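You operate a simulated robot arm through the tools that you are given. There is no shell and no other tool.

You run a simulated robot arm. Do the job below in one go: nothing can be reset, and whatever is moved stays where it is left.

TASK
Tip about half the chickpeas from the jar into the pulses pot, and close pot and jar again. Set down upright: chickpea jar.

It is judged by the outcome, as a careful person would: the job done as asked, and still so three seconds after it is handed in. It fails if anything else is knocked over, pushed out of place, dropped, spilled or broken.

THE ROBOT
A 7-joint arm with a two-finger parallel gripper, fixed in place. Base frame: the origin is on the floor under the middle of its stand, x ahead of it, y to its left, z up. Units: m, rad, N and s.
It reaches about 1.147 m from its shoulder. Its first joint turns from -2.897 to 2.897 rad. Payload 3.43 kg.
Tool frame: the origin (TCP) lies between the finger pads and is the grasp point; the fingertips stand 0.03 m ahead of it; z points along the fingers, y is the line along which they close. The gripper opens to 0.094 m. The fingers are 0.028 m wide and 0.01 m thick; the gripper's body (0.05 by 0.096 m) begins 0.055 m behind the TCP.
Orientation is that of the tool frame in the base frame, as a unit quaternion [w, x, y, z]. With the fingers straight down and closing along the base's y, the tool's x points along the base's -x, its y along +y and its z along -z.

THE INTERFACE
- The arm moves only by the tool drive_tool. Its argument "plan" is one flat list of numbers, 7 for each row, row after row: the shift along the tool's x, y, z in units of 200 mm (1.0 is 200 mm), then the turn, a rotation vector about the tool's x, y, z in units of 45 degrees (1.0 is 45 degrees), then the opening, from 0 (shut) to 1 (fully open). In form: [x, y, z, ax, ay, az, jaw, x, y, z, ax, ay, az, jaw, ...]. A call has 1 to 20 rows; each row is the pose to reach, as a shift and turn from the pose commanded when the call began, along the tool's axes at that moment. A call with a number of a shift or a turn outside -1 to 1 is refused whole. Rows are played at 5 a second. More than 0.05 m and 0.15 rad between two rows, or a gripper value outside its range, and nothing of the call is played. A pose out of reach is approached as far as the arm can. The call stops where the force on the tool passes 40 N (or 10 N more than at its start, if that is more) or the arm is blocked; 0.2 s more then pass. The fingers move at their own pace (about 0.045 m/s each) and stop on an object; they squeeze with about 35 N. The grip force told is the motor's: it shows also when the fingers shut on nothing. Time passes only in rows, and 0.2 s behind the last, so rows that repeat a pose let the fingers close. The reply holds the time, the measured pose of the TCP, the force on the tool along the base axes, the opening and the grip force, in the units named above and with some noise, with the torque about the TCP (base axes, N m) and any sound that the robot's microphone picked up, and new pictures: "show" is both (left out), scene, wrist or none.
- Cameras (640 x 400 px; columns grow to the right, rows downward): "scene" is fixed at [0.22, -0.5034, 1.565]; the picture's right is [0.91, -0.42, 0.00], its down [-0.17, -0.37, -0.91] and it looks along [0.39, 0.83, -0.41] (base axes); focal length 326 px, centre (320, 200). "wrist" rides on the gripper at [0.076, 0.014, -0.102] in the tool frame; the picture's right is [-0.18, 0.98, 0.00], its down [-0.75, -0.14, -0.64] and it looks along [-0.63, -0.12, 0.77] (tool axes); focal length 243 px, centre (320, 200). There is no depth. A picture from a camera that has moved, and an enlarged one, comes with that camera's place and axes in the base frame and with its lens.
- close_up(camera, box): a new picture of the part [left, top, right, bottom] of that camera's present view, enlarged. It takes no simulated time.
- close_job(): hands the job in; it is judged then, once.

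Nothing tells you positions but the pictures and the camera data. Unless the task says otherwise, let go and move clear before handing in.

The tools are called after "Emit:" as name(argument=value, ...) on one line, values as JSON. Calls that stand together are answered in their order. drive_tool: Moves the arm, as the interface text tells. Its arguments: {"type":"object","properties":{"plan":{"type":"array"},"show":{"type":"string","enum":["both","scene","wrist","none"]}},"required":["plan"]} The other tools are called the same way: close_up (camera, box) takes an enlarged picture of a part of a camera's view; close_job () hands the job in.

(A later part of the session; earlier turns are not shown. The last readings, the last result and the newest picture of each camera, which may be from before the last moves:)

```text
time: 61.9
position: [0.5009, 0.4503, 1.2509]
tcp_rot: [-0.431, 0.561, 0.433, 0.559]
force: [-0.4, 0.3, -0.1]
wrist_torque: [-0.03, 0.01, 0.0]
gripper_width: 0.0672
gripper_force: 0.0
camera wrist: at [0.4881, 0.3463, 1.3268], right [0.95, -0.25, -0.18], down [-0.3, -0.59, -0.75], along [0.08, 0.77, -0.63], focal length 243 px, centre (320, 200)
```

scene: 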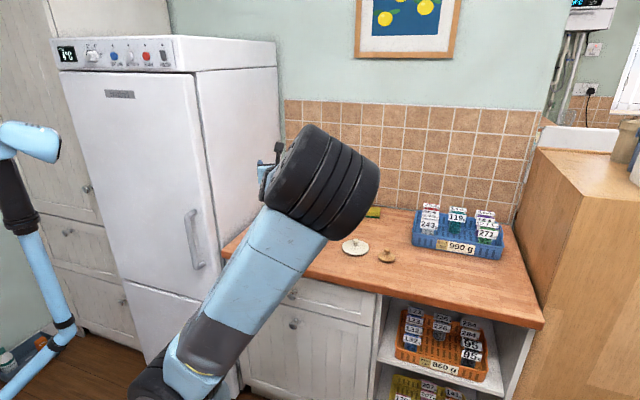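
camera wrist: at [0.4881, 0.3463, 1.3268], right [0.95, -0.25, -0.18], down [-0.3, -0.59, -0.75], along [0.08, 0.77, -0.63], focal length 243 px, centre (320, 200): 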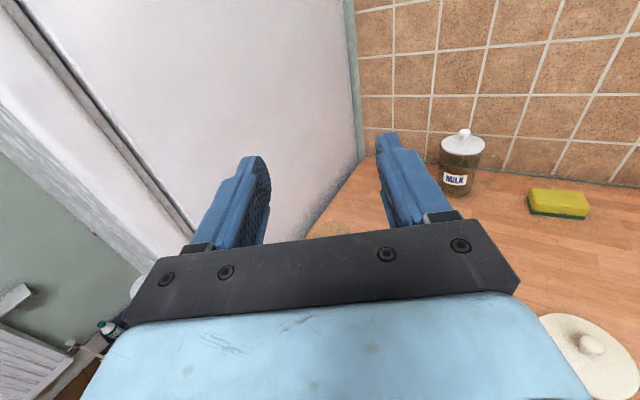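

The tool is level at 75° heading and the fridge is shut. I'll lower it in stages in front of the jar, watching for configuration changes.

Emit:
drive_tool(plan=[-0.12, -0.03, 0.05, 0, 0, 0, 1, -0.24, -0.06, 0.1, 0, 0, 0, 1, -0.36, -0.09, 0.15, 0, 0, 0, 1, -0.48, -0.11, 0.2, 0, 0, 0, 1, -0.6, -0.11, 0.2, 0, 0, 0, 1, -0.6, -0.11, 0.2, 0, 0, 0, 1], show="both")

```text
time: 63.3
position: [0.4896, 0.4955, 1.1287]
tcp_rot: [-0.43, 0.561, 0.433, 0.56]
force: [0.6, -0.2, 0.1]
wrist_torque: [-0.03, -0.01, 0.01]
gripper_width: 0.0941
gripper_force: 0.1
camera wrist: at [0.4772, 0.3908, 1.2055], right [0.95, -0.25, -0.18], down [-0.3, -0.59, -0.75], along [0.08, 0.77, -0.63], focal length 243 px, centre (320, 200)
```

scene: 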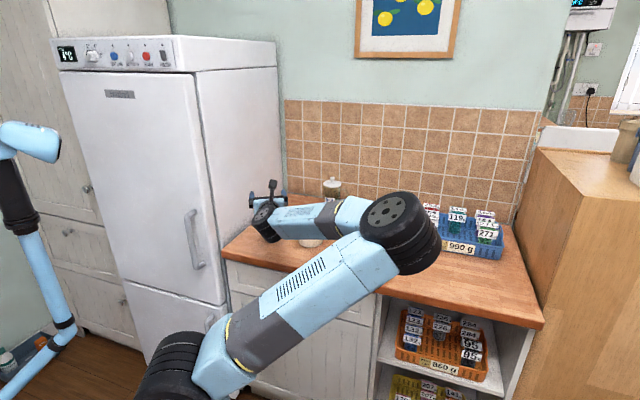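
wrist: 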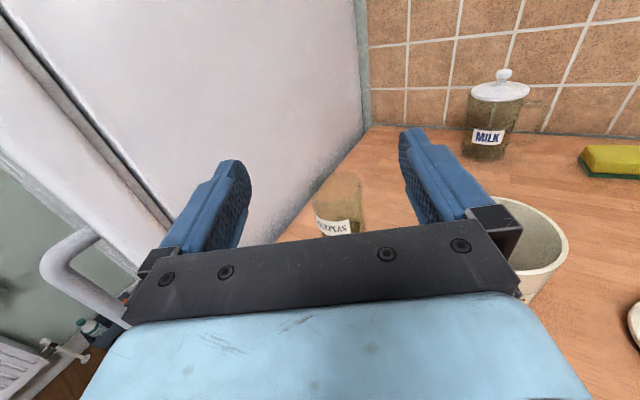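

A stable elbow-right posture, with the forearm in front of the worktop edge. I'll continue down to grasp height.

Emit:
drive_tool(plan=[-0.13, 0, 0, 0, 0, 0, 1, -0.26, 0, 0, 0, 0, 0, 1, -0.39, 0, 0, 0, 0, 0, 1, -0.39, 0, 0, 0, 0, 0, 1], show="both")

```text
time: 64.3
position: [0.4896, 0.493, 1.0508]
tcp_rot: [-0.431, 0.56, 0.433, 0.559]
force: [-0.9, 0.3, 0.0]
wrist_torque: [0.02, -0.03, -0.02]
gripper_width: 0.0939
gripper_force: 0.1
camera wrist: at [0.4772, 0.3898, 1.1279], right [0.95, -0.25, -0.18], down [-0.3, -0.59, -0.75], along [0.08, 0.77, -0.63], focal length 243 px, centre (320, 200)
```

scene: 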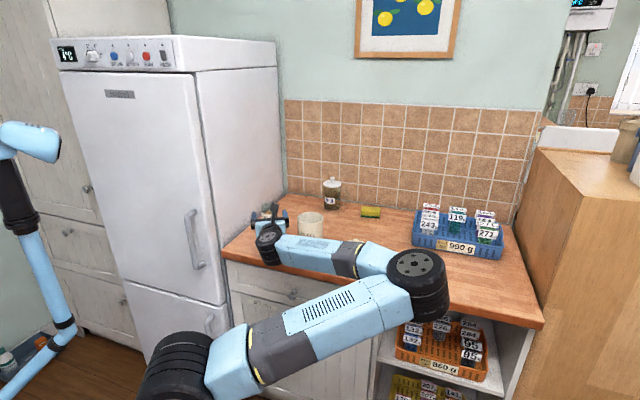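
wrist: 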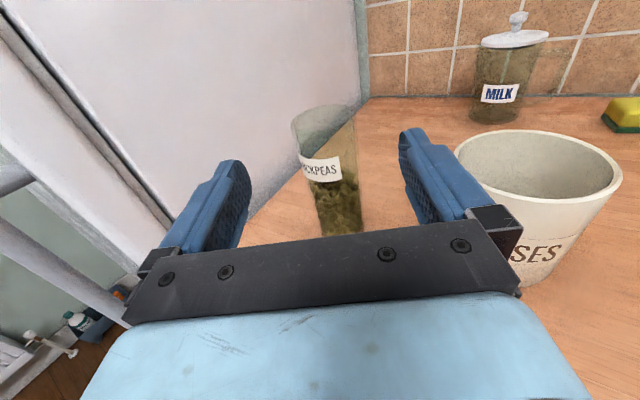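

The elbow drops quickly as I lower the level hand, so I'll tilt the hand about 20° nose-down. That keeps the wrist and elbow high while the fingers reach the jar.

Emit:
drive_tool(plan=[0, 0, 0, 0, -0.15, 0, 1, 0, 0, 0, 0, -0.3, 0, 1, 0, 0, 0, 0, -0.444, 0, 1, 0, 0, 0, 0, -0.444, 0, 1], show="both")

```text
time: 65.3
position: [0.4892, 0.4935, 1.0528]
tcp_rot: [-0.349, 0.65, 0.5, 0.454]
force: [0.3, 0.1, 0.3]
wrist_torque: [-0.01, -0.01, 0.0]
gripper_width: 0.0941
gripper_force: 0.0
camera wrist: at [0.4854, 0.4214, 1.1587], right [0.93, -0.31, -0.17], down [-0.36, -0.8, -0.49], along [0.01, 0.52, -0.86], focal length 243 px, centre (320, 200)
```

scene: 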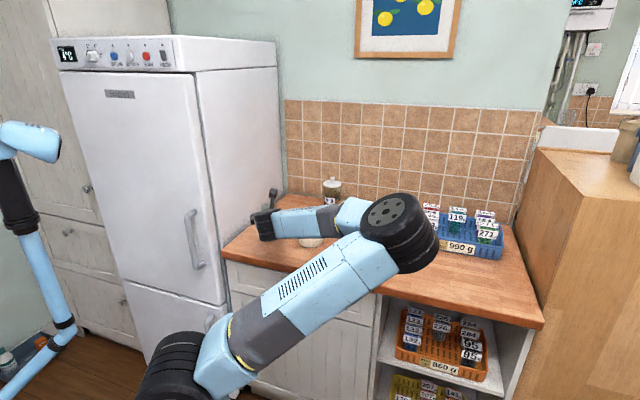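
wrist: 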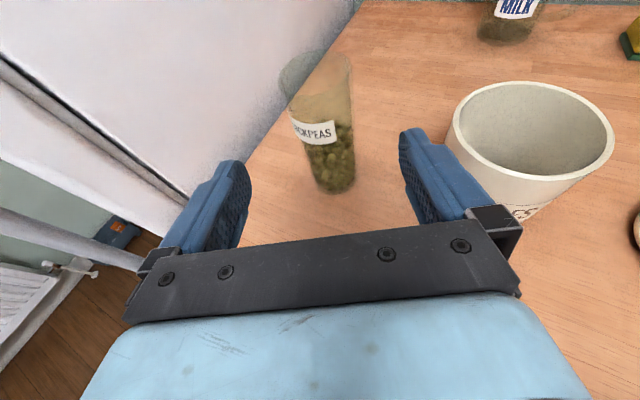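

The elbow is back up and the jar is centred between the fingers. I'll lower to grasp height while still in front of the jar.

Emit:
drive_tool(plan=[-0.12, 0, 0.043, 0, 0, 0, 1, -0.24, 0, 0.086, 0, 0, 0, 1, -0.352, 0, 0.129, 0, 0, 0, 1, -0.352, 0, 0.129, 0, 0, 0, 1], show="both")

```text
time: 66.3
position: [0.4924, 0.4879, 0.9866]
tcp_rot: [-0.349, 0.649, 0.501, 0.454]
force: [0.0, 0.6, -0.2]
wrist_torque: [0.04, -0.02, 0.01]
gripper_width: 0.0937
gripper_force: 0.1
out of reach, approached as far as the arm can: row 2, 3, 4
camera wrist: at [0.4883, 0.4154, 1.0925], right [0.93, -0.31, -0.17], down [-0.36, -0.8, -0.49], along [0.01, 0.52, -0.86], focal length 243 px, centre (320, 200)
```

scene: 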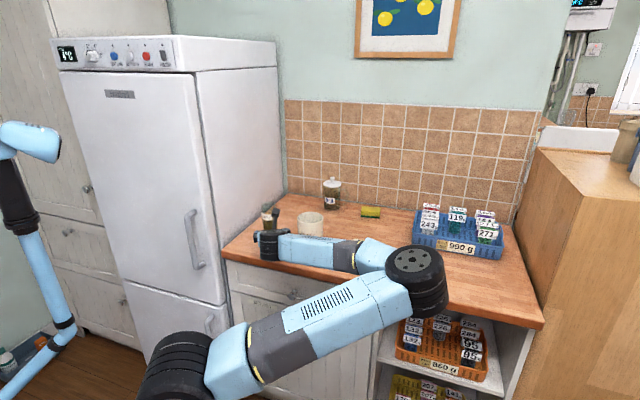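
wrist: 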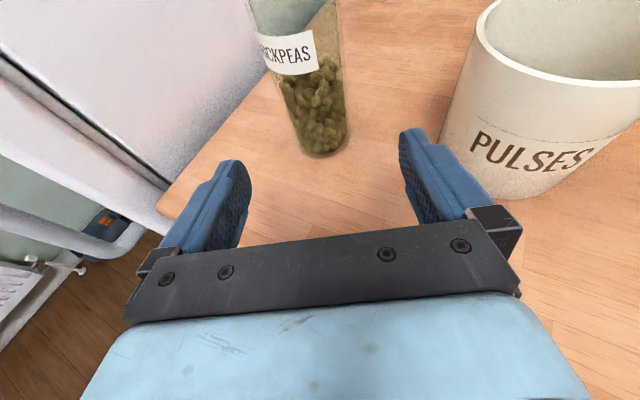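

The arm is close to a joint limit at this height. I'll pitch down about 8° more to gain margin before moving forward onto the jar.

Emit:
drive_tool(plan=[0, -0.01, 0, 0, -0.09, 0, 1, 0, -0.02, 0, 0, -0.18, 0, 1, 0, -0.02, 0, 0, -0.18, 0, 1], show="both")

```text
time: 67.1
position: [0.4918, 0.4835, 0.9843]
tcp_rot: [-0.313, 0.68, 0.524, 0.407]
force: [-0.4, 0.0, -0.3]
wrist_torque: [0.0, -0.01, 0.0]
gripper_width: 0.0942
gripper_force: 0.0
out of reach, approached as far as the arm can: row 2, 3
camera wrist: at [0.4909, 0.4254, 1.0994], right [0.93, -0.33, -0.16], down [-0.37, -0.86, -0.36], along [-0.02, 0.39, -0.92], focal length 243 px, centre (320, 200)
```

scene: 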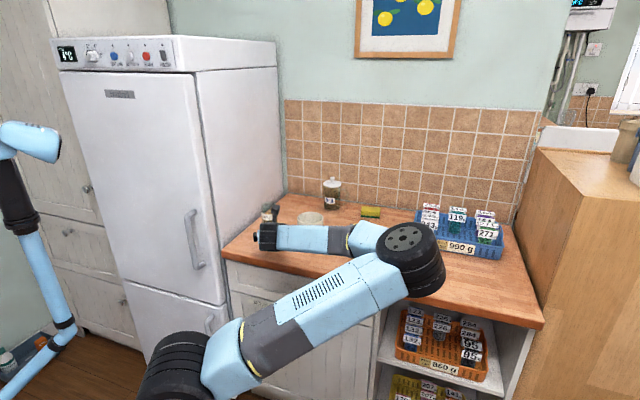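
wrist: 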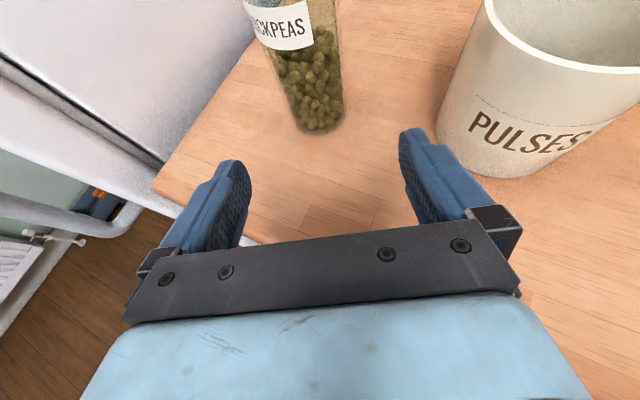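

Emit:
drive_tool(plan=[0.04, 0, 0.075, 0, 0, 0, 1, 0.08, 0, 0.15, 0, 0, 0, 1, 0.118, 0, 0.22, 0, 0, 0, 1, 0.118, 0, 0.22, 0, 0, 0, 1], show="both")

```text
time: 68.1
position: [0.5083, 0.4886, 0.9848]
tcp_rot: [-0.313, 0.68, 0.524, 0.407]
force: [0.0, 0.6, 0.4]
wrist_torque: [0.0, 0.0, 0.0]
gripper_width: 0.094
gripper_force: 0.0
out of reach, approached as far as the arm can: row 1, 2, 3, 4
camera wrist: at [0.5083, 0.4305, 1.0987], right [0.93, -0.33, -0.16], down [-0.37, -0.86, -0.36], along [-0.02, 0.39, -0.92], focal length 243 px, centre (320, 200)
```

scene: 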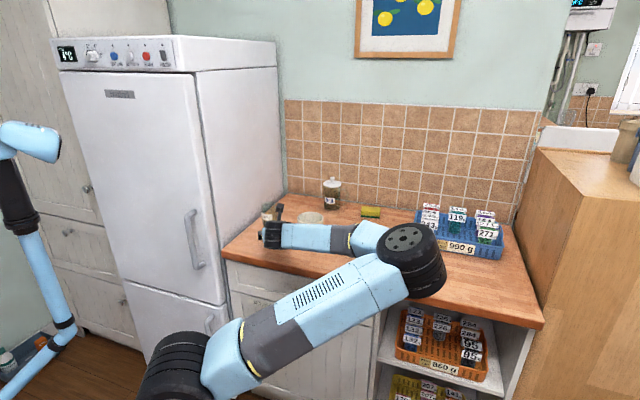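
wrist: 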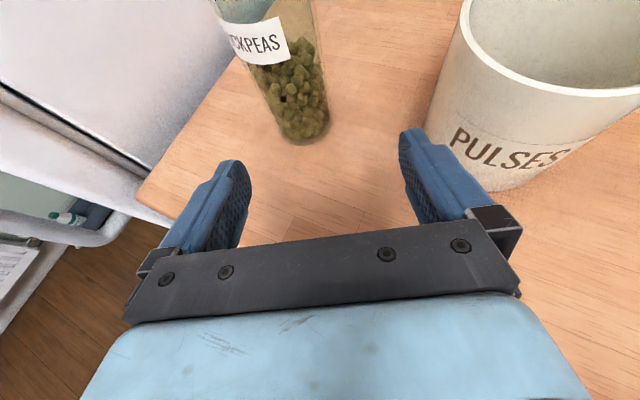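

This elbow-right posture can't extend onto the jar. A better way is to start from the straight-down posture, with the tool's x axis turned to the left, and swing the hand up sideways, which avoids the wrist singularity. I'll back off and rise first.

Emit:
drive_tool(plan=[-0.06, 0, -0.11, 0, 0, 0, 1, -0.118, 0, -0.22, 0, 0, 0, 1, 0.058, 0, -0.315, 0, 0, 0, 1, 0.234, 0, -0.41, 0, 0, 0, 1, 0.41, 0, -0.505, 0, 0, 0, 1, 0.586, 0, -0.6, 0, 0, 0, 1, 0.586, 0, -0.6, 0, 0, 0, 1], show="both")

```text
time: 69.7
position: [0.4936, 0.4391, 1.1418]
tcp_rot: [-0.313, 0.68, 0.523, 0.407]
force: [0.0, -0.3, 0.6]
wrist_torque: [0.03, -0.02, 0.06]
gripper_width: 0.0941
gripper_force: 0.2
camera wrist: at [0.4933, 0.3815, 1.2571], right [0.93, -0.33, -0.16], down [-0.37, -0.86, -0.36], along [-0.02, 0.39, -0.92], focal length 243 px, centre (320, 200)
```

scene: 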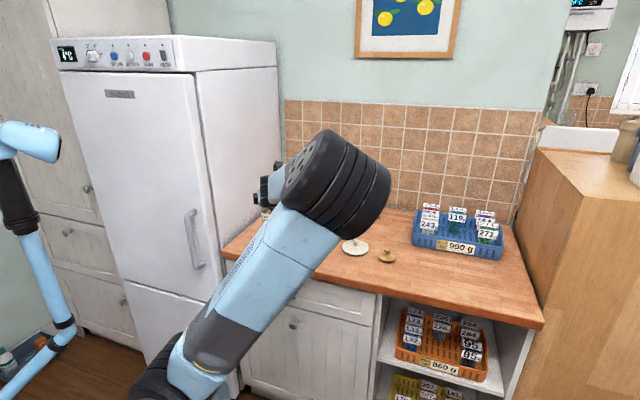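
wrist: 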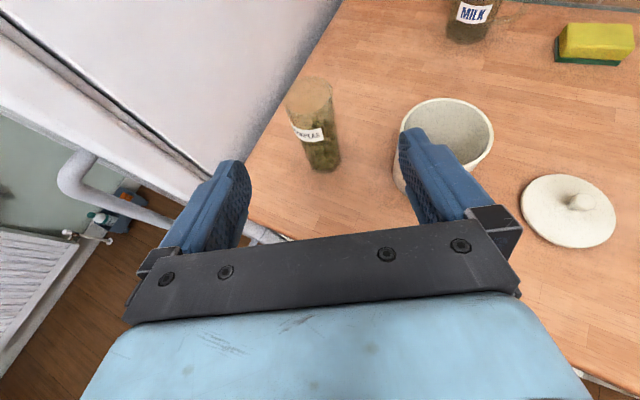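

Emit:
drive_tool(plan=[0.1, 0.07, 0.008, 0, -0.15, 0, 1, 0.2, 0.14, 0.016, 0, -0.3, 0, 1, 0.3, 0.21, 0.024, 0, -0.45, 0, 1, 0.4, 0.28, 0.032, 0, -0.6, 0, 1, 0.5, 0.36, 0.04, 0, -0.75, 0, 1, 0.59, 0.43, 0.047, 0, -0.9, 0, 1, 0.59, 0.43, 0.047, 0, -0.9, 0, 1], show="both")

```text
time: 71.3
position: [0.5931, 0.4791, 1.2442]
tcp_rot: [-0.112, 0.778, 0.601, 0.146]
force: [-0.2, 0.0, -0.4]
wrist_torque: [-0.02, 0.04, 0.02]
gripper_width: 0.094
gripper_force: 0.1
camera wrist: at [0.616, 0.5078, 1.3658], right [0.91, -0.42, -0.07], down [-0.38, -0.87, 0.33], along [-0.19, -0.27, -0.94], focal length 243 px, centre (320, 200)
```

scene: 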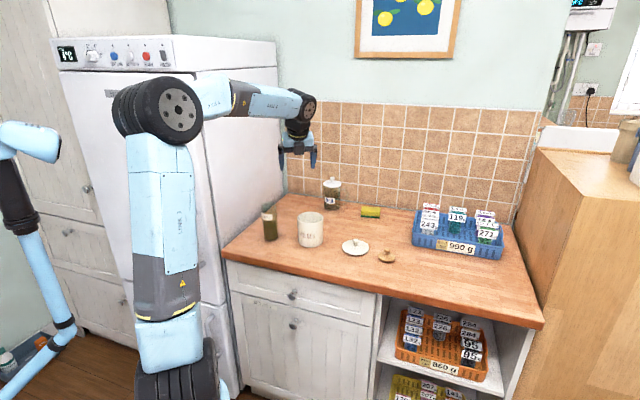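
wrist: 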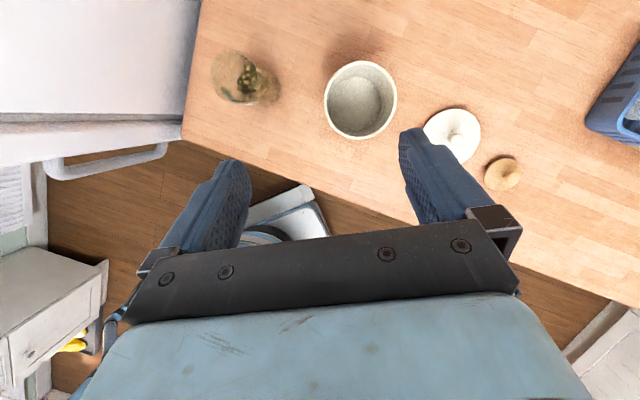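

The arm is back in its natural elbow-up posture. Now I'll turn the heading to 90° (pointing along +Y, left of the arm plane) and start swinging the hand up.

Emit:
drive_tool(plan=[0, 0, 0, 0.036, 0.105, -0.055, 1, 0, 0, 0, 0.072, 0.21, -0.11, 1, 0, 0, 0, 0.108, 0.316, -0.165, 1, 0, 0, 0, 0.144, 0.42, -0.22, 1, 0, 0, 0, 0.18, 0.5265, -0.2744, 1, 0, 0, 0, 0.18, 0.5265, -0.2744, 1], show="both")

```text
time: 72.7
position: [0.5937, 0.4796, 1.2431]
tcp_rot: [-0.27, 0.654, 0.653, 0.271]
force: [0.0, 0.0, -0.8]
wrist_torque: [0.01, 0.03, -0.01]
gripper_width: 0.0939
gripper_force: 0.1
camera wrist: at [0.6076, 0.4599, 1.3689], right [0.98, -0.13, -0.13], down [-0.14, -0.99, -0.08], along [-0.12, 0.1, -0.99], focal length 243 px, centre (320, 200)
```

scene: 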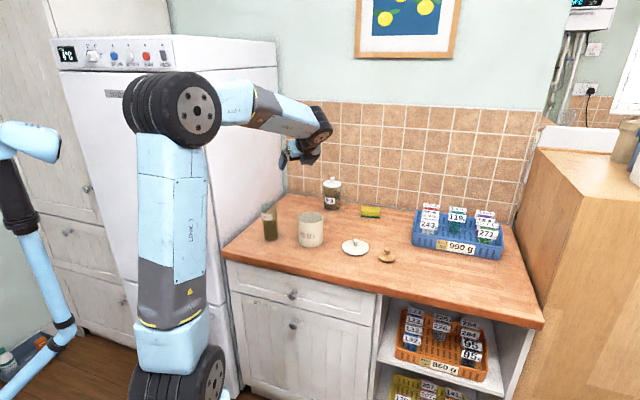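
wrist: 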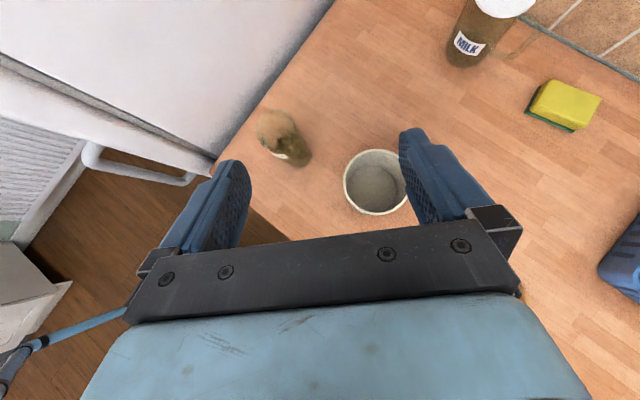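

Smooth so far. I'll continue swinging up to about 20° below horizontal.

Emit:
drive_tool(plan=[0, 0, 0, 0, 0.14, 0, 1, 0, 0, 0, 0, 0.28, 0, 1, 0, 0, 0, 0, 0.42, 0, 1, 0, 0, 0, 0, 0.556, 0, 1, 0, 0, 0, 0, 0.556, 0, 1], show="both")

```text
time: 73.9
position: [0.5933, 0.4805, 1.2429]
tcp_rot: [-0.407, 0.578, 0.578, 0.407]
force: [0.3, -0.5, 0.5]
wrist_torque: [0.01, -0.02, 0.04]
gripper_width: 0.0939
gripper_force: 0.1
camera wrist: at [0.6077, 0.4081, 1.3491], right [0.98, -0.06, -0.17], down [-0.14, -0.86, -0.49], along [-0.12, 0.51, -0.85], focal length 243 px, centre (320, 200)
```

scene: 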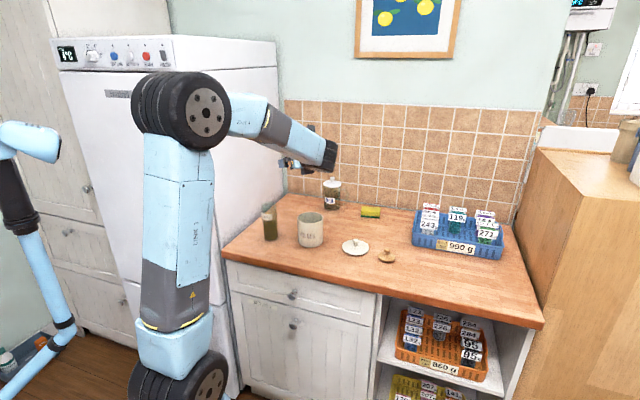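
wrist: 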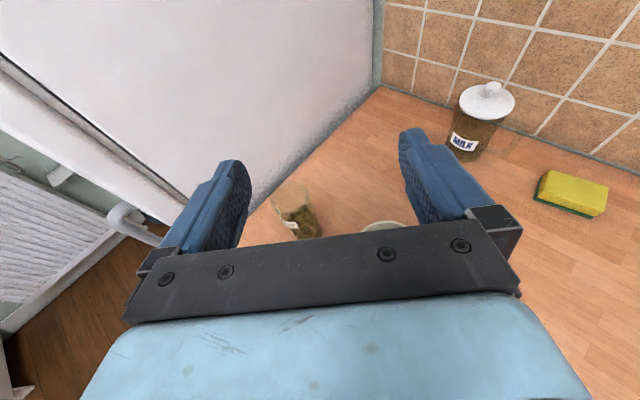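

This works well with no flips. Before grasping, I'll test the pouring roll (counter-clockwise) from this posture with the gripper empty.

Emit:
drive_tool(plan=[0, 0, 0, 0, 0, -0.17, 1, 0, 0, 0, 0, 0, -0.34, 1, 0, 0, 0, 0, 0, -0.51, 1, 0, 0, 0, 0, 0, -0.68, 1, 0, 0, 0, 0, 0, -0.85, 1, 0, 0, 0, 0, 0, -1, 1], show="scene")

Emit:
drive_tool(plan=[0, 0, 0, 0, 0, -0.17, 1, 0, 0, 0, 0, 0, -0.34, 1, 0, 0, 0, 0, 0, -0.51, 1, 0, 0, 0, 0, 0, -0.68, 1, 0, 0, 0, 0, 0, -0.85, 1, 0, 0, 0, 0, 0, -1, 1], show="scene")

Emit:
drive_tool(plan=[0, 0, 0, 0, 0, -0.17, 1, 0, 0, 0, 0, 0, -0.34, 1, 0, 0, 0, 0, 0, -0.51, 1, 0, 0, 0, 0, 0, -0.68, 1, 0, 0, 0, 0, 0, -0.68, 1], show="scene")

```text
time: 75.3
position: [0.5937, 0.4797, 1.242]
tcp_rot: [-0.219, 0.312, 0.757, 0.531]
force: [-0.7, 0.4, 0.3]
wrist_torque: [0.0, 0.02, -0.02]
gripper_width: 0.094
gripper_force: 0.0
```

scene: 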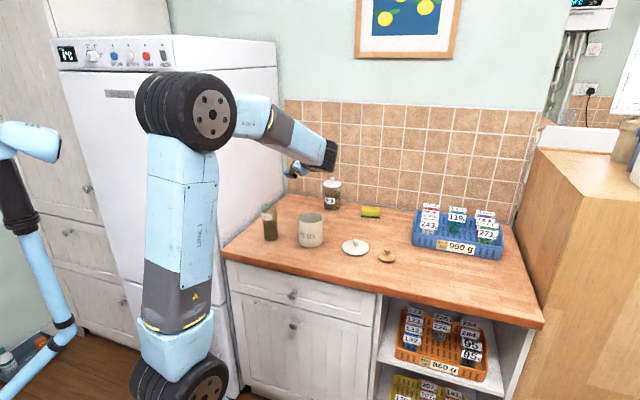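

```text
time: 76.7
position: [0.5926, 0.48, 1.2433]
tcp_rot: [0.001, 0.0, 0.819, 0.574]
force: [0.1, 0.2, 0.8]
wrist_torque: [-0.01, 0.01, 0.02]
gripper_width: 0.094
gripper_force: 0.0
```

scene: 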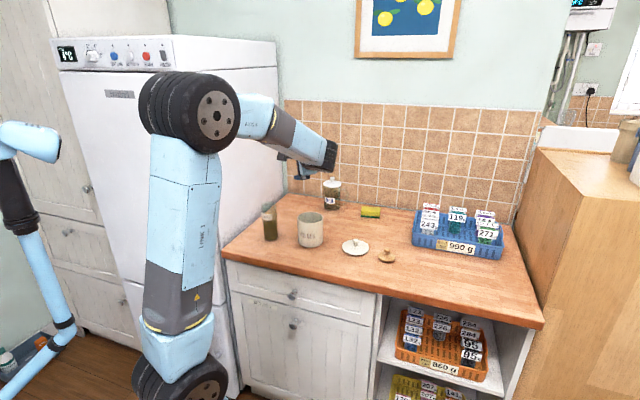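

```text
time: 77.9
position: [0.5922, 0.4791, 1.2411]
tcp_rot: [0.152, -0.216, 0.79, 0.554]
force: [0.2, -0.1, -0.8]
wrist_torque: [0.01, -0.03, 0.01]
gripper_width: 0.0938
gripper_force: 0.0
```

scene: 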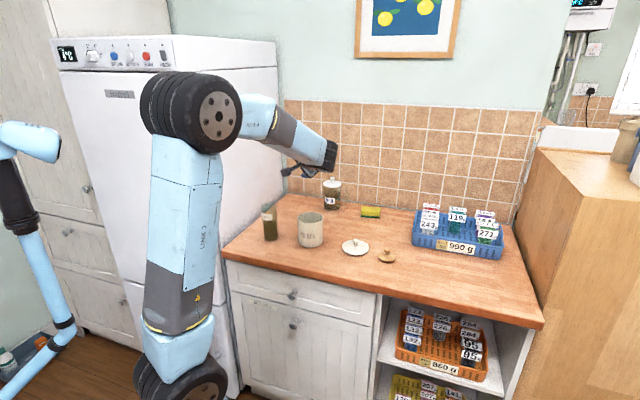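

The roll to 120° is smooth with the arm staying put. I'll roll back upright.

Emit:
drive_tool(plan=[0, 0, 0, 0, 0, 0.17, 1, 0, 0, 0, 0, 0, 0.34, 1, 0, 0, 0, 0, 0, 0.51, 1, 0, 0, 0, 0, 0, 0.68, 1], show="none")

Emit:
drive_tool(plan=[0, 0, 0, 0, 0, 0.17, 1, 0, 0, 0, 0, 0, 0.34, 1, 0, 0, 0, 0, 0, 0.51, 1, 0, 0, 0, 0, 0, 0.68, 1, 0, 0, 0, 0, 0, 0.85, 1, 0, 0, 0, 0, 0, 1, 1], show="none")

Emit:
drive_tool(plan=[0, 0, 0, 0, 0, 0.17, 1, 0, 0, 0, 0, 0, 0.34, 1, 0, 0, 0, 0, 0, 0.51, 1, 0, 0, 0, 0, 0, 0.68, 1, 0, 0, 0, 0, 0, 0.85, 1, 0, 0, 0, 0, 0, 1, 1, 0, 0, 0, 0, 0, 1, 1], show="scene")

```text
time: 78.9
position: [0.5939, 0.4805, 1.2433]
tcp_rot: [-0.001, 0.001, 0.819, 0.574]
force: [-0.4, 0.0, -0.1]
wrist_torque: [0.0, 0.03, 0.01]
gripper_width: 0.0936
gripper_force: 0.2
```

```text
time: 80.3
position: [0.5936, 0.4796, 1.2432]
tcp_rot: [-0.22, 0.314, 0.755, 0.531]
force: [-0.5, -0.9, 0.3]
wrist_torque: [0.0, -0.01, -0.01]
gripper_width: 0.0939
gripper_force: 0.0
```

```text
time: 81.9
position: [0.593, 0.4793, 1.2429]
tcp_rot: [-0.405, 0.58, 0.578, 0.406]
force: [0.1, -0.9, 0.5]
wrist_torque: [0.02, -0.01, 0.0]
gripper_width: 0.0939
gripper_force: 0.0
```

scene: 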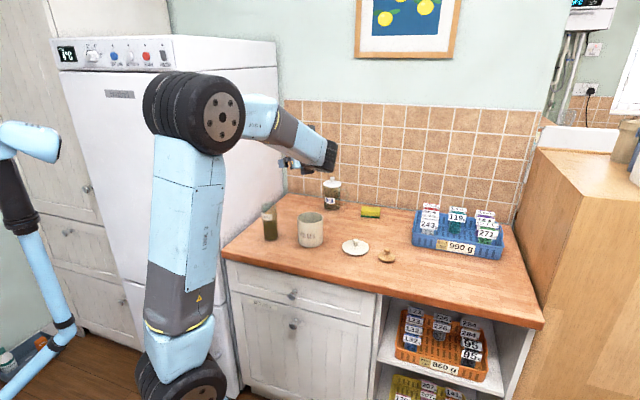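

Upright again. I'll move left in line with the jar and start lowering in front of it.

Emit:
drive_tool(plan=[0, -0.19, 0, 0, 0, 0, 1, 0, -0.3725, 0, 0, 0, 0, 1, -0.15, -0.3725, 0.055, 0, 0, 0, 1, -0.31, -0.3725, 0.112, 0, 0, 0, 1, -0.47, -0.3725, 0.17, 0, 0, 0, 1, -0.611, -0.3725, 0.222, 0, 0, 0, 1, -0.611, -0.3725, 0.222, 0, 0, 0, 1], show="both")

```text
time: 83.5
position: [0.5198, 0.4801, 1.1123]
tcp_rot: [-0.405, 0.579, 0.579, 0.407]
force: [-0.6, 0.8, 0.7]
wrist_torque: [-0.01, -0.03, 0.03]
gripper_width: 0.0939
gripper_force: 0.1
camera wrist: at [0.5335, 0.4081, 1.2186], right [0.98, -0.06, -0.17], down [-0.14, -0.86, -0.49], along [-0.12, 0.51, -0.85], focal length 243 px, centre (320, 200)
```

scene: 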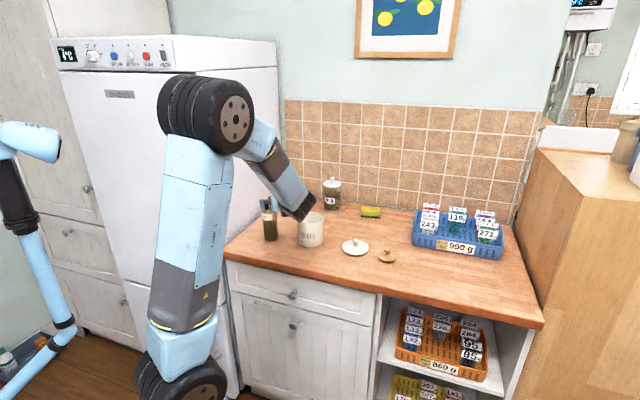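
wrist: 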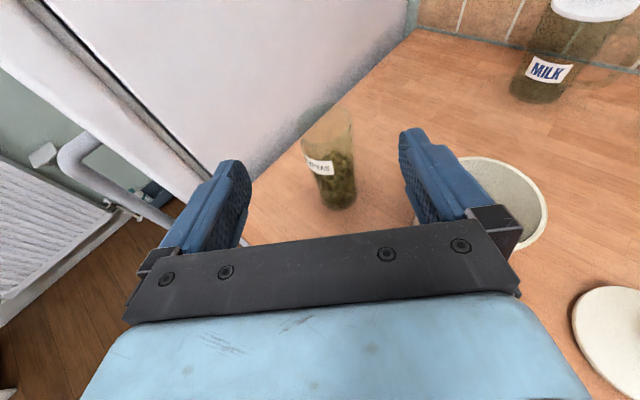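

Emit:
drive_tool(plan=[-0.15, 0, 0.055, 0, 0, 0, 1, -0.3, 0, 0.109, 0, 0, 0, 1, -0.45, 0, 0.163, 0, 0, 0, 1, -0.597, 0, 0.217, 0, 0, 0, 1, -0.597, 0, 0.217, 0, 0, 0, 1], show="both")

```text
time: 84.7
position: [0.5184, 0.4806, 0.9857]
tcp_rot: [-0.406, 0.579, 0.579, 0.406]
force: [0.4, -1.0, 1.0]
wrist_torque: [-0.02, -0.05, -0.01]
gripper_width: 0.094
gripper_force: 0.0
camera wrist: at [0.5329, 0.4089, 1.0919], right [0.98, -0.06, -0.17], down [-0.14, -0.86, -0.49], along [-0.12, 0.51, -0.85], focal length 243 px, centre (320, 200)
```

scene: 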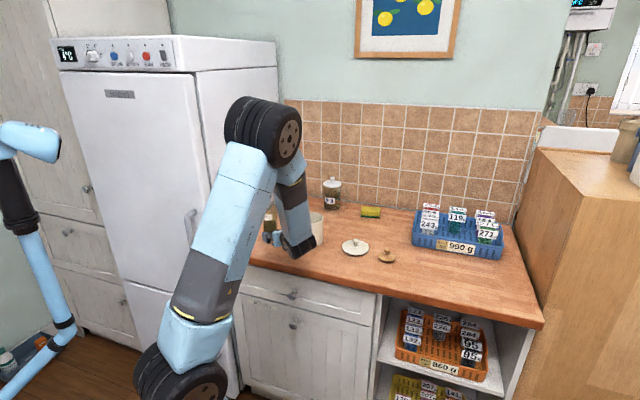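
wrist: 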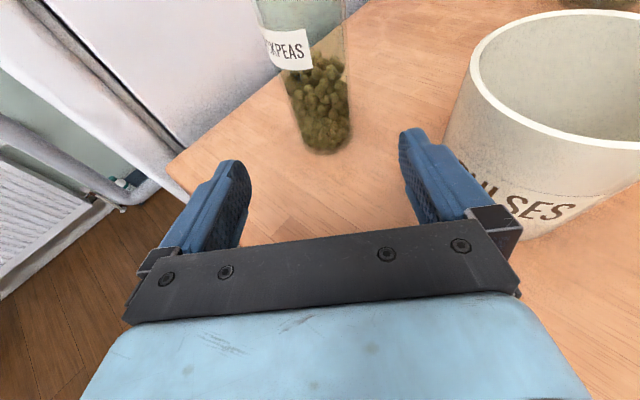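

I'm in position in front of the jar with the arm in a good posture. I'll verify the jar's lateral alignment with a close look before sliding forward.

Emit:
close_up(camera="wrist", box=[200, 0, 440, 200])

Emit:
close_up(camera="scene", box=[240, 180, 340, 270])

```text
2.00 times, centred on (320, 100) of wrist
camera zoom: at [0.5329, 0.4089, 1.0919], right [0.98, -0.06, -0.17], down [-0.14, -0.86, -0.49], along [-0.12, 0.51, -0.85], focal length 485 px, centre (320, 400)
```

zoom: 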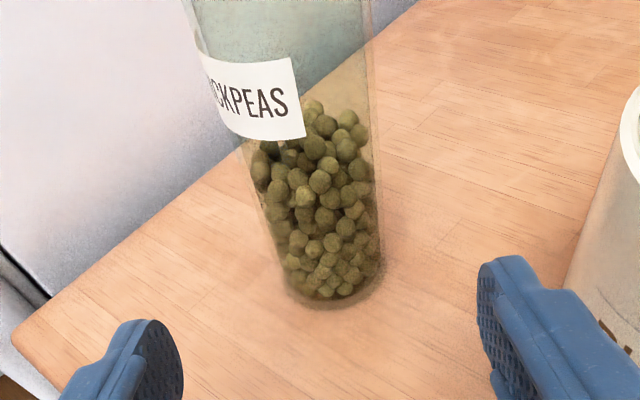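

```text
4.44 times, centred on (290, 225) of scene
camera zoom: at [0.22, -0.5034, 1.565], right [0.91, -0.42, 0.0], down [-0.17, -0.37, -0.91], along [0.39, 0.83, -0.41], focal length 1447 px, centre (453, 89)
```

zoom: 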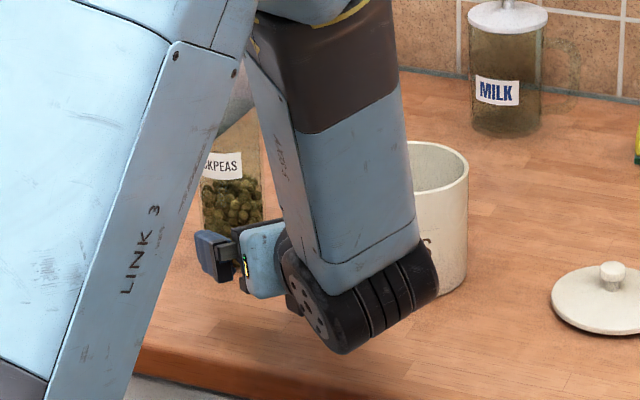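

The jar axis is at x≈0.5185, y≈0.599, well aligned with the tool. I'll slide forward so the jar sits between the fingers.

Emit:
drive_tool(plan=[0.04, 0, 0.11, 0, 0, 0, 1, 0.08, 0, 0.22, 0, 0, 0, 1, 0.12, 0, 0.33, 0, 0, 0, 1, 0.15, 0, 0.412, 0, 0, 0, 1, 0.15, 0, 0.412, 0, 0, 0, 1], show="both")

Emit:
close_up(camera="wrist", box=[180, 60, 460, 240])

```text
time: 85.9
position: [0.5205, 0.5686, 0.9865]
tcp_rot: [-0.406, 0.579, 0.579, 0.407]
force: [0.8, 0.3, -0.5]
wrist_torque: [0.02, -0.02, -0.01]
gripper_width: 0.0939
gripper_force: 0.0
camera wrist: at [0.5337, 0.4967, 1.0922], right [0.98, -0.06, -0.17], down [-0.14, -0.86, -0.49], along [-0.12, 0.51, -0.85], focal length 243 px, centre (320, 200)
```

scene: 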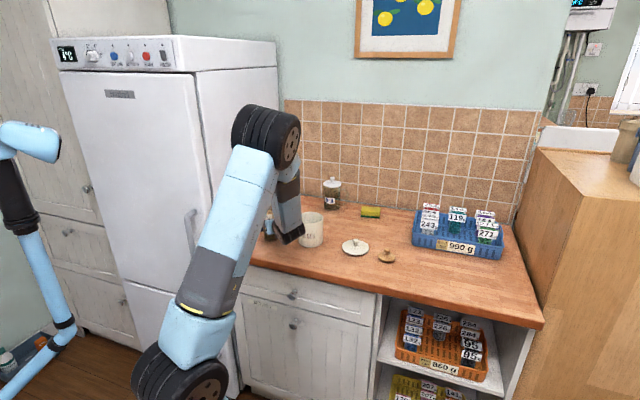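
wrist: 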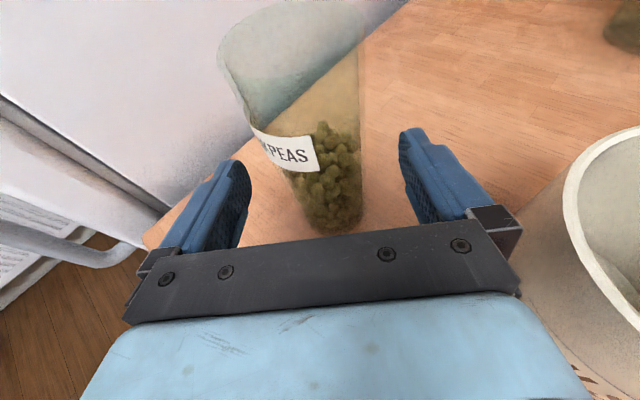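

```text
2.22 times, centred on (320, 150) of wrist
camera zoom: at [0.5337, 0.4967, 1.0922], right [0.98, -0.06, -0.17], down [-0.14, -0.86, -0.49], along [-0.12, 0.51, -0.85], focal length 539 px, centre (320, 311)
```

zoom: 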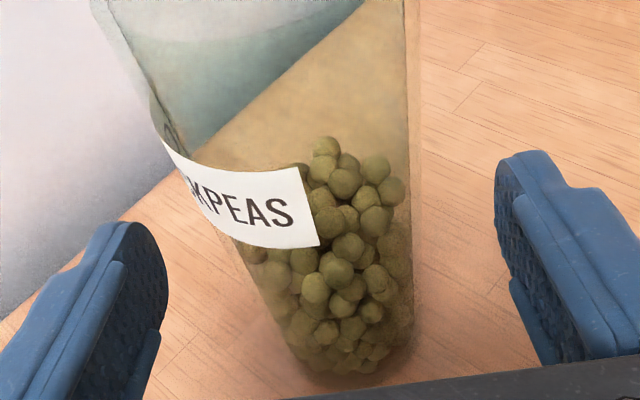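

The jar is well centred between the fingers. I'll go forward the last 3 cm and close gently.

Emit:
drive_tool(plan=[0.026, 0, 0.07, 0, 0, 0, 1, 0.0513, 0, 0.141, 0, 0, 0, 1, 0.0513, 0, 0.141, 0, 0, 0, 0.8, 0.0513, 0, 0.141, 0, 0, 0, 0.65, 0.0513, 0, 0.141, 0, 0, 0, 0.5, 0.0513, 0, 0.141, 0, 0, 0, 0.4, 0.0513, 0, 0.141, 0, 0, 0, 0.2, 0.0513, 0, 0.141, 0, 0, 0, 0], show="both")

Emit:
close_up(camera="wrist", box=[180, 60, 460, 240])

```text
time: 87.7
position: [0.5201, 0.5988, 0.9873]
tcp_rot: [-0.406, 0.579, 0.578, 0.407]
force: [0.5, 1.2, 0.2]
wrist_torque: [0.1, -0.02, 0.08]
gripper_width: 0.0614
gripper_force: 35.3
camera wrist: at [0.5338, 0.5265, 1.092], right [0.98, -0.06, -0.17], down [-0.14, -0.86, -0.49], along [-0.12, 0.51, -0.85], focal length 243 px, centre (320, 200)
```

scene: 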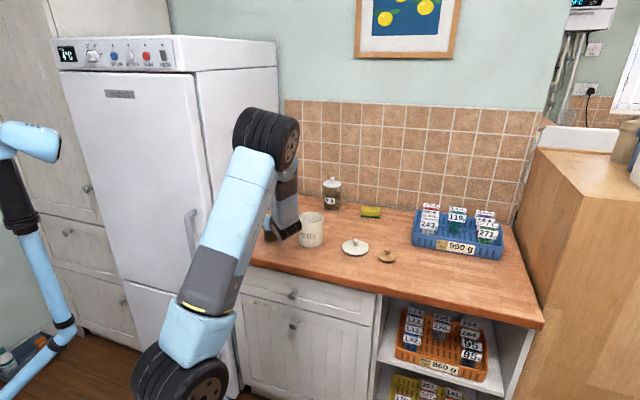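
wrist: 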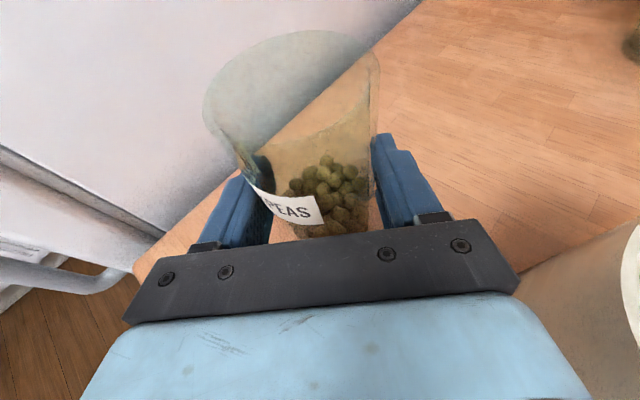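

```text
2.22 times, centred on (320, 150) of wrist
camera zoom: at [0.5338, 0.5265, 1.092], right [0.98, -0.06, -0.17], down [-0.14, -0.86, -0.49], along [-0.12, 0.51, -0.85], focal length 539 px, centre (320, 311)
```

zoom: 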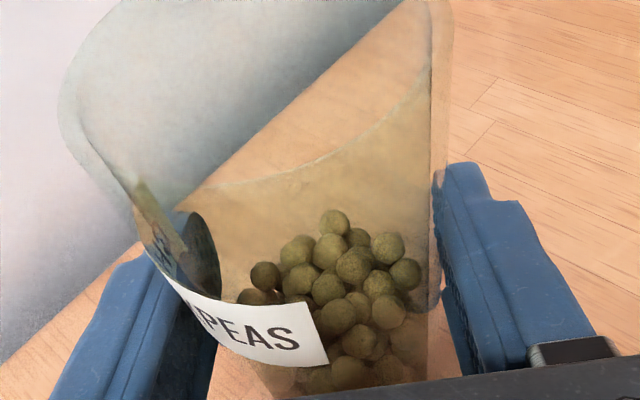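

I have a firm grip (61 mm, 35 N) with the jar standing at TCP z=0.987. I'll lift it straight up slowly.

Emit:
drive_tool(plan=[0.03, 0, -0.011, 0, 0, 0, 0, 0.1, 0, -0.036, 0, 0, 0, 0, 0.2, 0, -0.073, 0, 0, 0, 0, 0.32, 0, -0.117, 0, 0, 0, 0, 0.45, 0, -0.164, 0, 0, 0, 0, 0.58, 0, -0.211, 0, 0, 0, 0, 0.69, 0, -0.251, 0, 0, 0, 0, 0.766, 0, -0.279, 0, 0, 0, 0, 0.766, 0, -0.279, 0, 0, 0, 0], show="both")

Emit:
close_up(camera="scene", box=[230, 150, 350, 260])

```text
time: 89.7
position: [0.519, 0.599, 1.1492]
tcp_rot: [-0.405, 0.58, 0.578, 0.407]
force: [0.2, 0.1, -5.2]
wrist_torque: [-0.02, -0.02, 0.03]
gripper_width: 0.0615
gripper_force: 35.1
camera wrist: at [0.5331, 0.5262, 1.2551], right [0.98, -0.06, -0.17], down [-0.14, -0.86, -0.49], along [-0.12, 0.51, -0.85], focal length 243 px, centre (320, 200)
```

scene: 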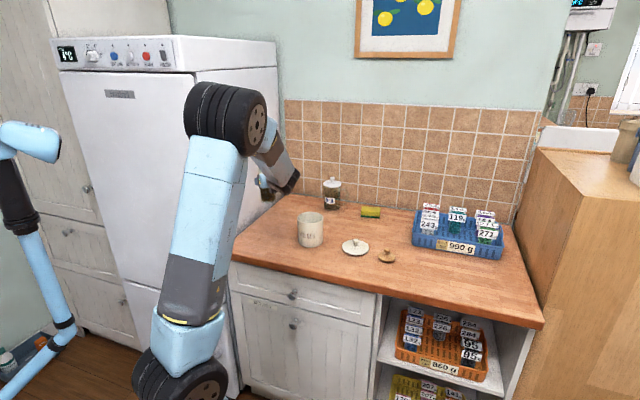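
wrist: 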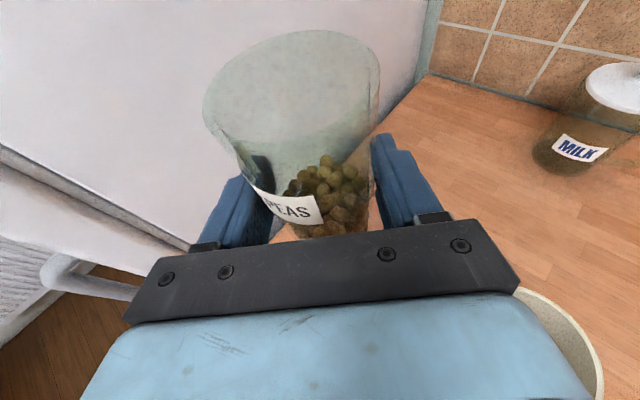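

```text
3.64 times, centred on (290, 205) of scene
camera zoom: at [0.22, -0.5034, 1.565], right [0.91, -0.42, 0.0], down [-0.17, -0.37, -0.91], along [0.39, 0.83, -0.41], focal length 1184 px, centre (429, 182)
```

zoom: 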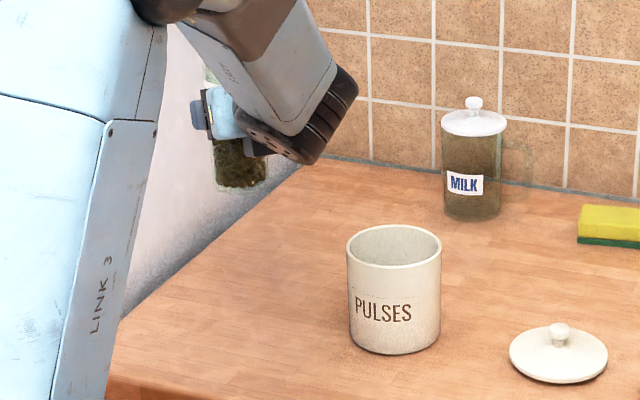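

The jar is lifted cleanly and hangs upright; the tool reads about 5.2 N. Now I'll carry it over to the far-right side of the pot, staying high.

Emit:
drive_tool(plan=[-0.008, 0.07, -0.021, 0, 0, 0, 0, -0.022, 0.2, -0.061, 0, 0, 0, 0, -0.038, 0.34, -0.104, 0, 0, 0, 0, -0.053, 0.48, -0.146, 0, 0, 0, 0, -0.069, 0.62, -0.189, 0, 0, 0, 0, -0.084, 0.76, -0.232, 0, 0, 0, 0, -0.1, 0.89, -0.272, 0, 0, 0, 0, -0.1086, 0.9775, -0.298, 0, 0, 0, 0, -0.1086, 0.9775, -0.298, 0, 0, 0, 0], show="both")

Emit:
close_up(camera="scene", box=[270, 150, 390, 260])

```text
time: 91.7
position: [0.7153, 0.5344, 1.1485]
tcp_rot: [-0.406, 0.579, 0.579, 0.406]
force: [0.5, 0.7, -4.0]
wrist_torque: [-0.04, 0.01, -0.04]
gripper_width: 0.0613
gripper_force: 35.7
camera wrist: at [0.7296, 0.4622, 1.2548], right [0.98, -0.06, -0.17], down [-0.14, -0.86, -0.49], along [-0.12, 0.51, -0.85], focal length 243 px, centre (320, 200)
```

scene: 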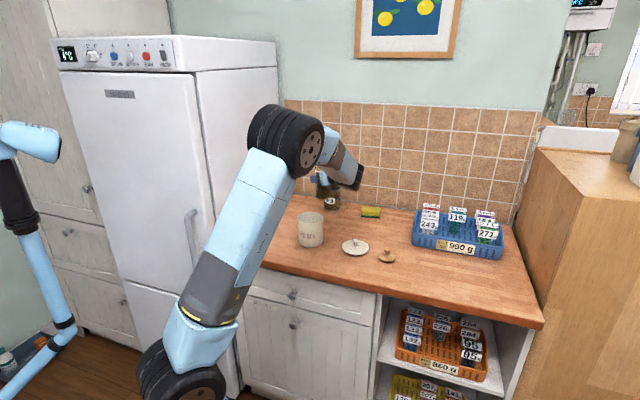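
wrist: 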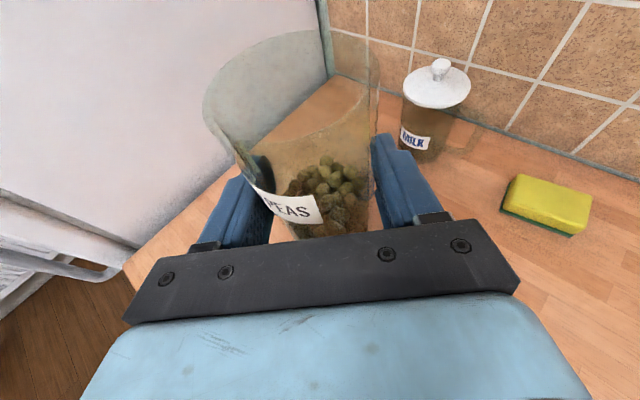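

```text
3.64 times, centred on (330, 205) of scene
camera zoom: at [0.22, -0.5034, 1.565], right [0.91, -0.42, 0.0], down [-0.17, -0.37, -0.91], along [0.39, 0.83, -0.41], focal length 1184 px, centre (284, 182)
```

zoom: 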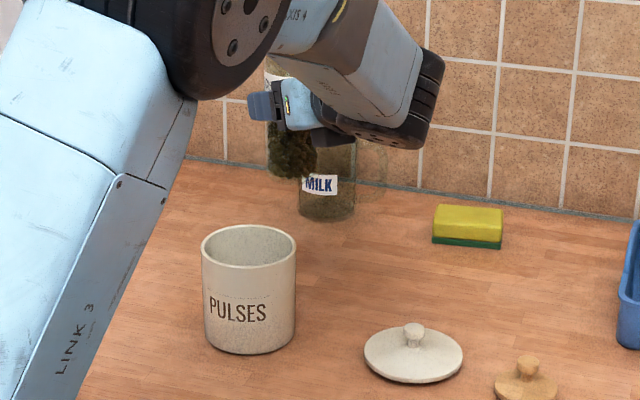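

The jar is beside the pot at height. I'll start tipping toward the pot with the first 45°, which should be short of the spill angle.

Emit:
drive_tool(plan=[0, 0, 0, 0, 0, -0.12, 0, 0, 0, 0, 0, 0, -0.25, 0, 0, 0, 0, 0, 0, -0.38, 0, 0, 0, 0, 0, 0, -0.51, 0, 0, 0, 0, 0, 0, -0.64, 0, 0, 0, 0, 0, 0, -0.77, 0, 0, 0, 0, 0, 0, -0.9, 0, 0, 0, 0, 0, 0, -1, 0], show="both")

Emit:
close_up(camera="scene", box=[270, 150, 390, 260])

```text
time: 93.5
position: [0.715, 0.5339, 1.1488]
tcp_rot: [-0.219, 0.313, 0.756, 0.532]
force: [-0.5, -0.1, -4.4]
wrist_torque: [-0.06, 0.08, -0.01]
gripper_width: 0.0613
gripper_force: 35.0
camera wrist: at [0.6711, 0.4584, 1.2437], right [0.82, 0.19, 0.53], down [0.43, -0.82, -0.38], along [0.36, 0.54, -0.76], focal length 243 px, centre (320, 200)
```

scene: 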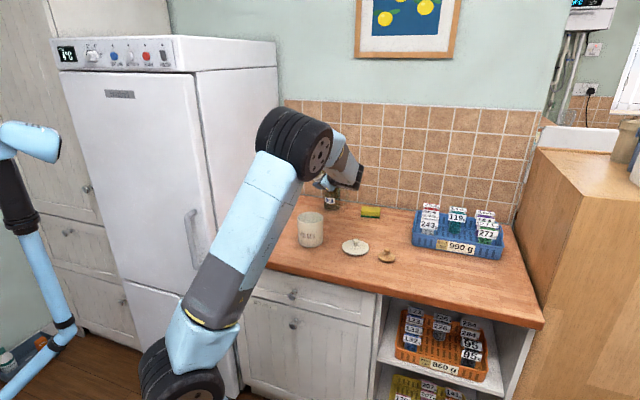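
wrist: 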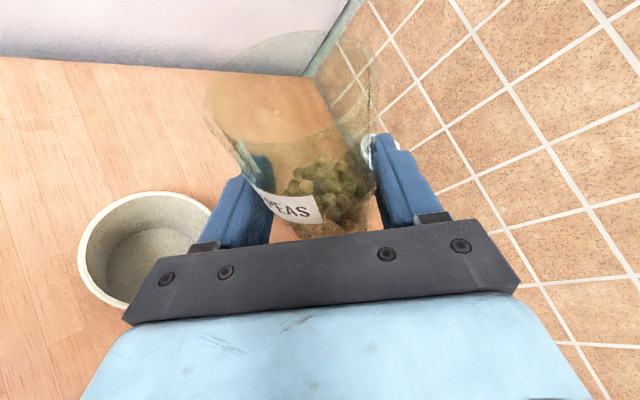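

```text
3.64 times, centred on (330, 205) of scene
camera zoom: at [0.22, -0.5034, 1.565], right [0.91, -0.42, 0.0], down [-0.17, -0.37, -0.91], along [0.39, 0.83, -0.41], focal length 1184 px, centre (284, 182)
```

zoom: 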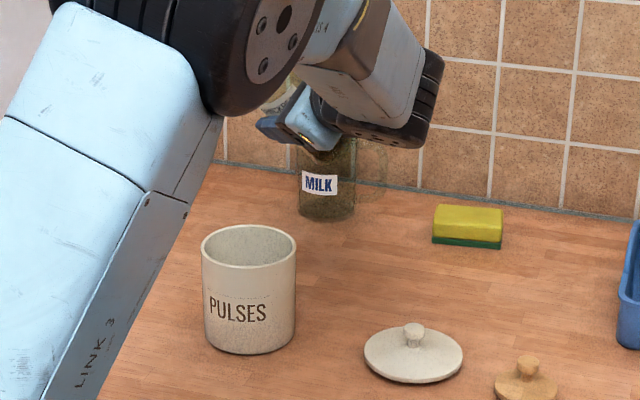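

The tilt looks right and the chickpeas stay inside. Now I'll descend to pouring height while tipping to about 60°.

Emit:
drive_tool(plan=[-0.05, -0.05, 0.026, 0, 0, -0.07, 0, -0.11, -0.11, 0.057, 0, 0, -0.14, 0, -0.17, -0.17, 0.0875, 0, 0, -0.21, 0, -0.23, -0.23, 0.118, 0, 0, -0.28, 0, -0.2825, -0.2825, 0.1454, 0, 0, -0.35, 0, -0.2825, -0.2825, 0.1454, 0, 0, -0.35, 0], show="both")

Emit:
close_up(camera="scene", box=[270, 150, 390, 260])

```text
time: 94.9
position: [0.7147, 0.5341, 1.064]
tcp_rot: [-0.145, 0.207, 0.792, 0.556]
force: [0.2, -0.3, -3.7]
wrist_torque: [-0.02, 0.11, 0.0]
gripper_width: 0.0615
gripper_force: 35.1
camera wrist: at [0.6559, 0.4538, 1.1456], right [0.64, 0.26, 0.72], down [0.59, -0.77, -0.24], along [0.49, 0.58, -0.65], focal length 243 px, centre (320, 200)
```

scene: 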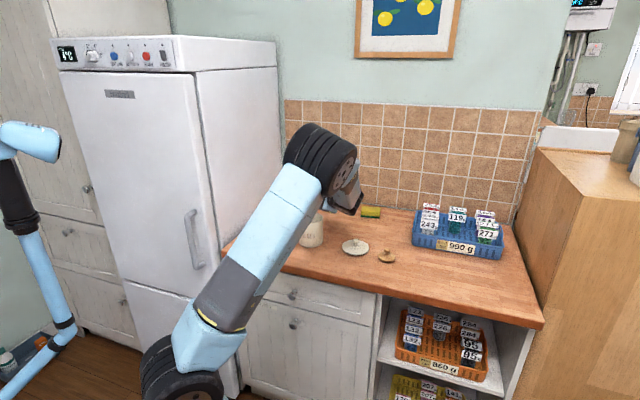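
wrist: 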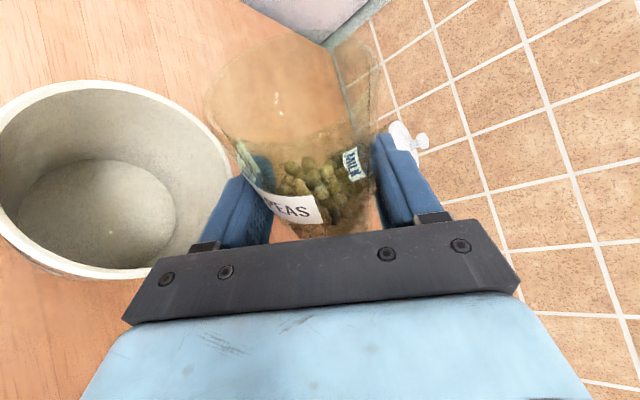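

```text
3.64 times, centred on (330, 205) of scene
camera zoom: at [0.22, -0.5034, 1.565], right [0.91, -0.42, 0.0], down [-0.17, -0.37, -0.91], along [0.39, 0.83, -0.41], focal length 1184 px, centre (284, 182)
```

zoom: 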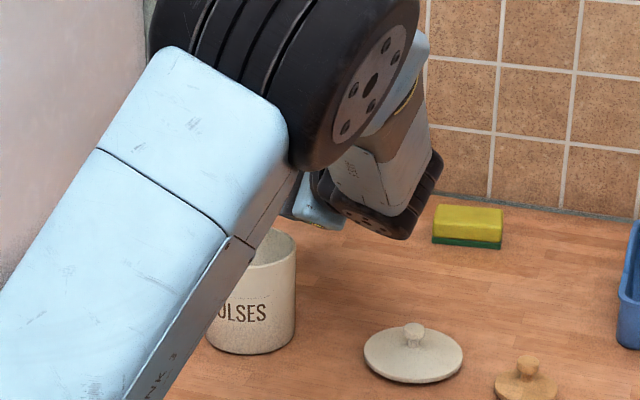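

The wrist camera sees both the jar mouth and the pot. I'll tip on slowly to about 78° roll and look.

Emit:
drive_tool(plan=[0, 0, 0, 0, 0, -0.06, 0, 0, 0, 0, 0, 0, -0.12, 0, 0, 0, 0, 0, 0, -0.18, 0, 0, 0, 0, 0, 0, -0.24, 0, 0, 0, 0, 0, 0, -0.3, 0, 0, 0, 0, 0, 0, -0.36, 0, 0, 0, 0, 0, 0, -0.36, 0], show="wrist")

```text
time: 96.5
position: [0.7149, 0.5339, 1.065]
tcp_rot: [-0.064, 0.093, 0.813, 0.571]
force: [0.6, 0.5, -3.7]
wrist_torque: [-0.04, 0.1, -0.04]
gripper_width: 0.0609
gripper_force: 34.8
camera wrist: at [0.644, 0.4474, 1.1275], right [0.4, 0.31, 0.86], down [0.7, -0.71, -0.07], along [0.59, 0.63, -0.5], focal length 243 px, centre (320, 200)
```

wrist: 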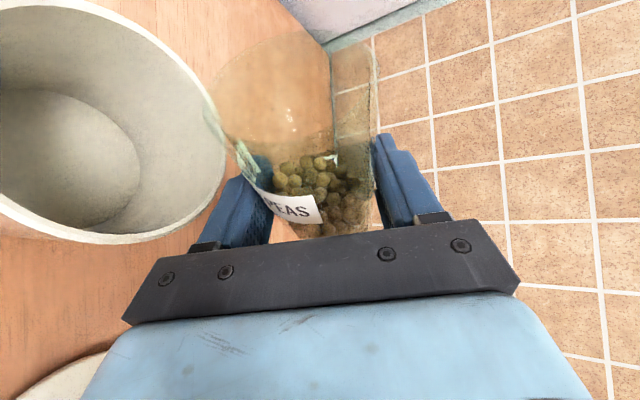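

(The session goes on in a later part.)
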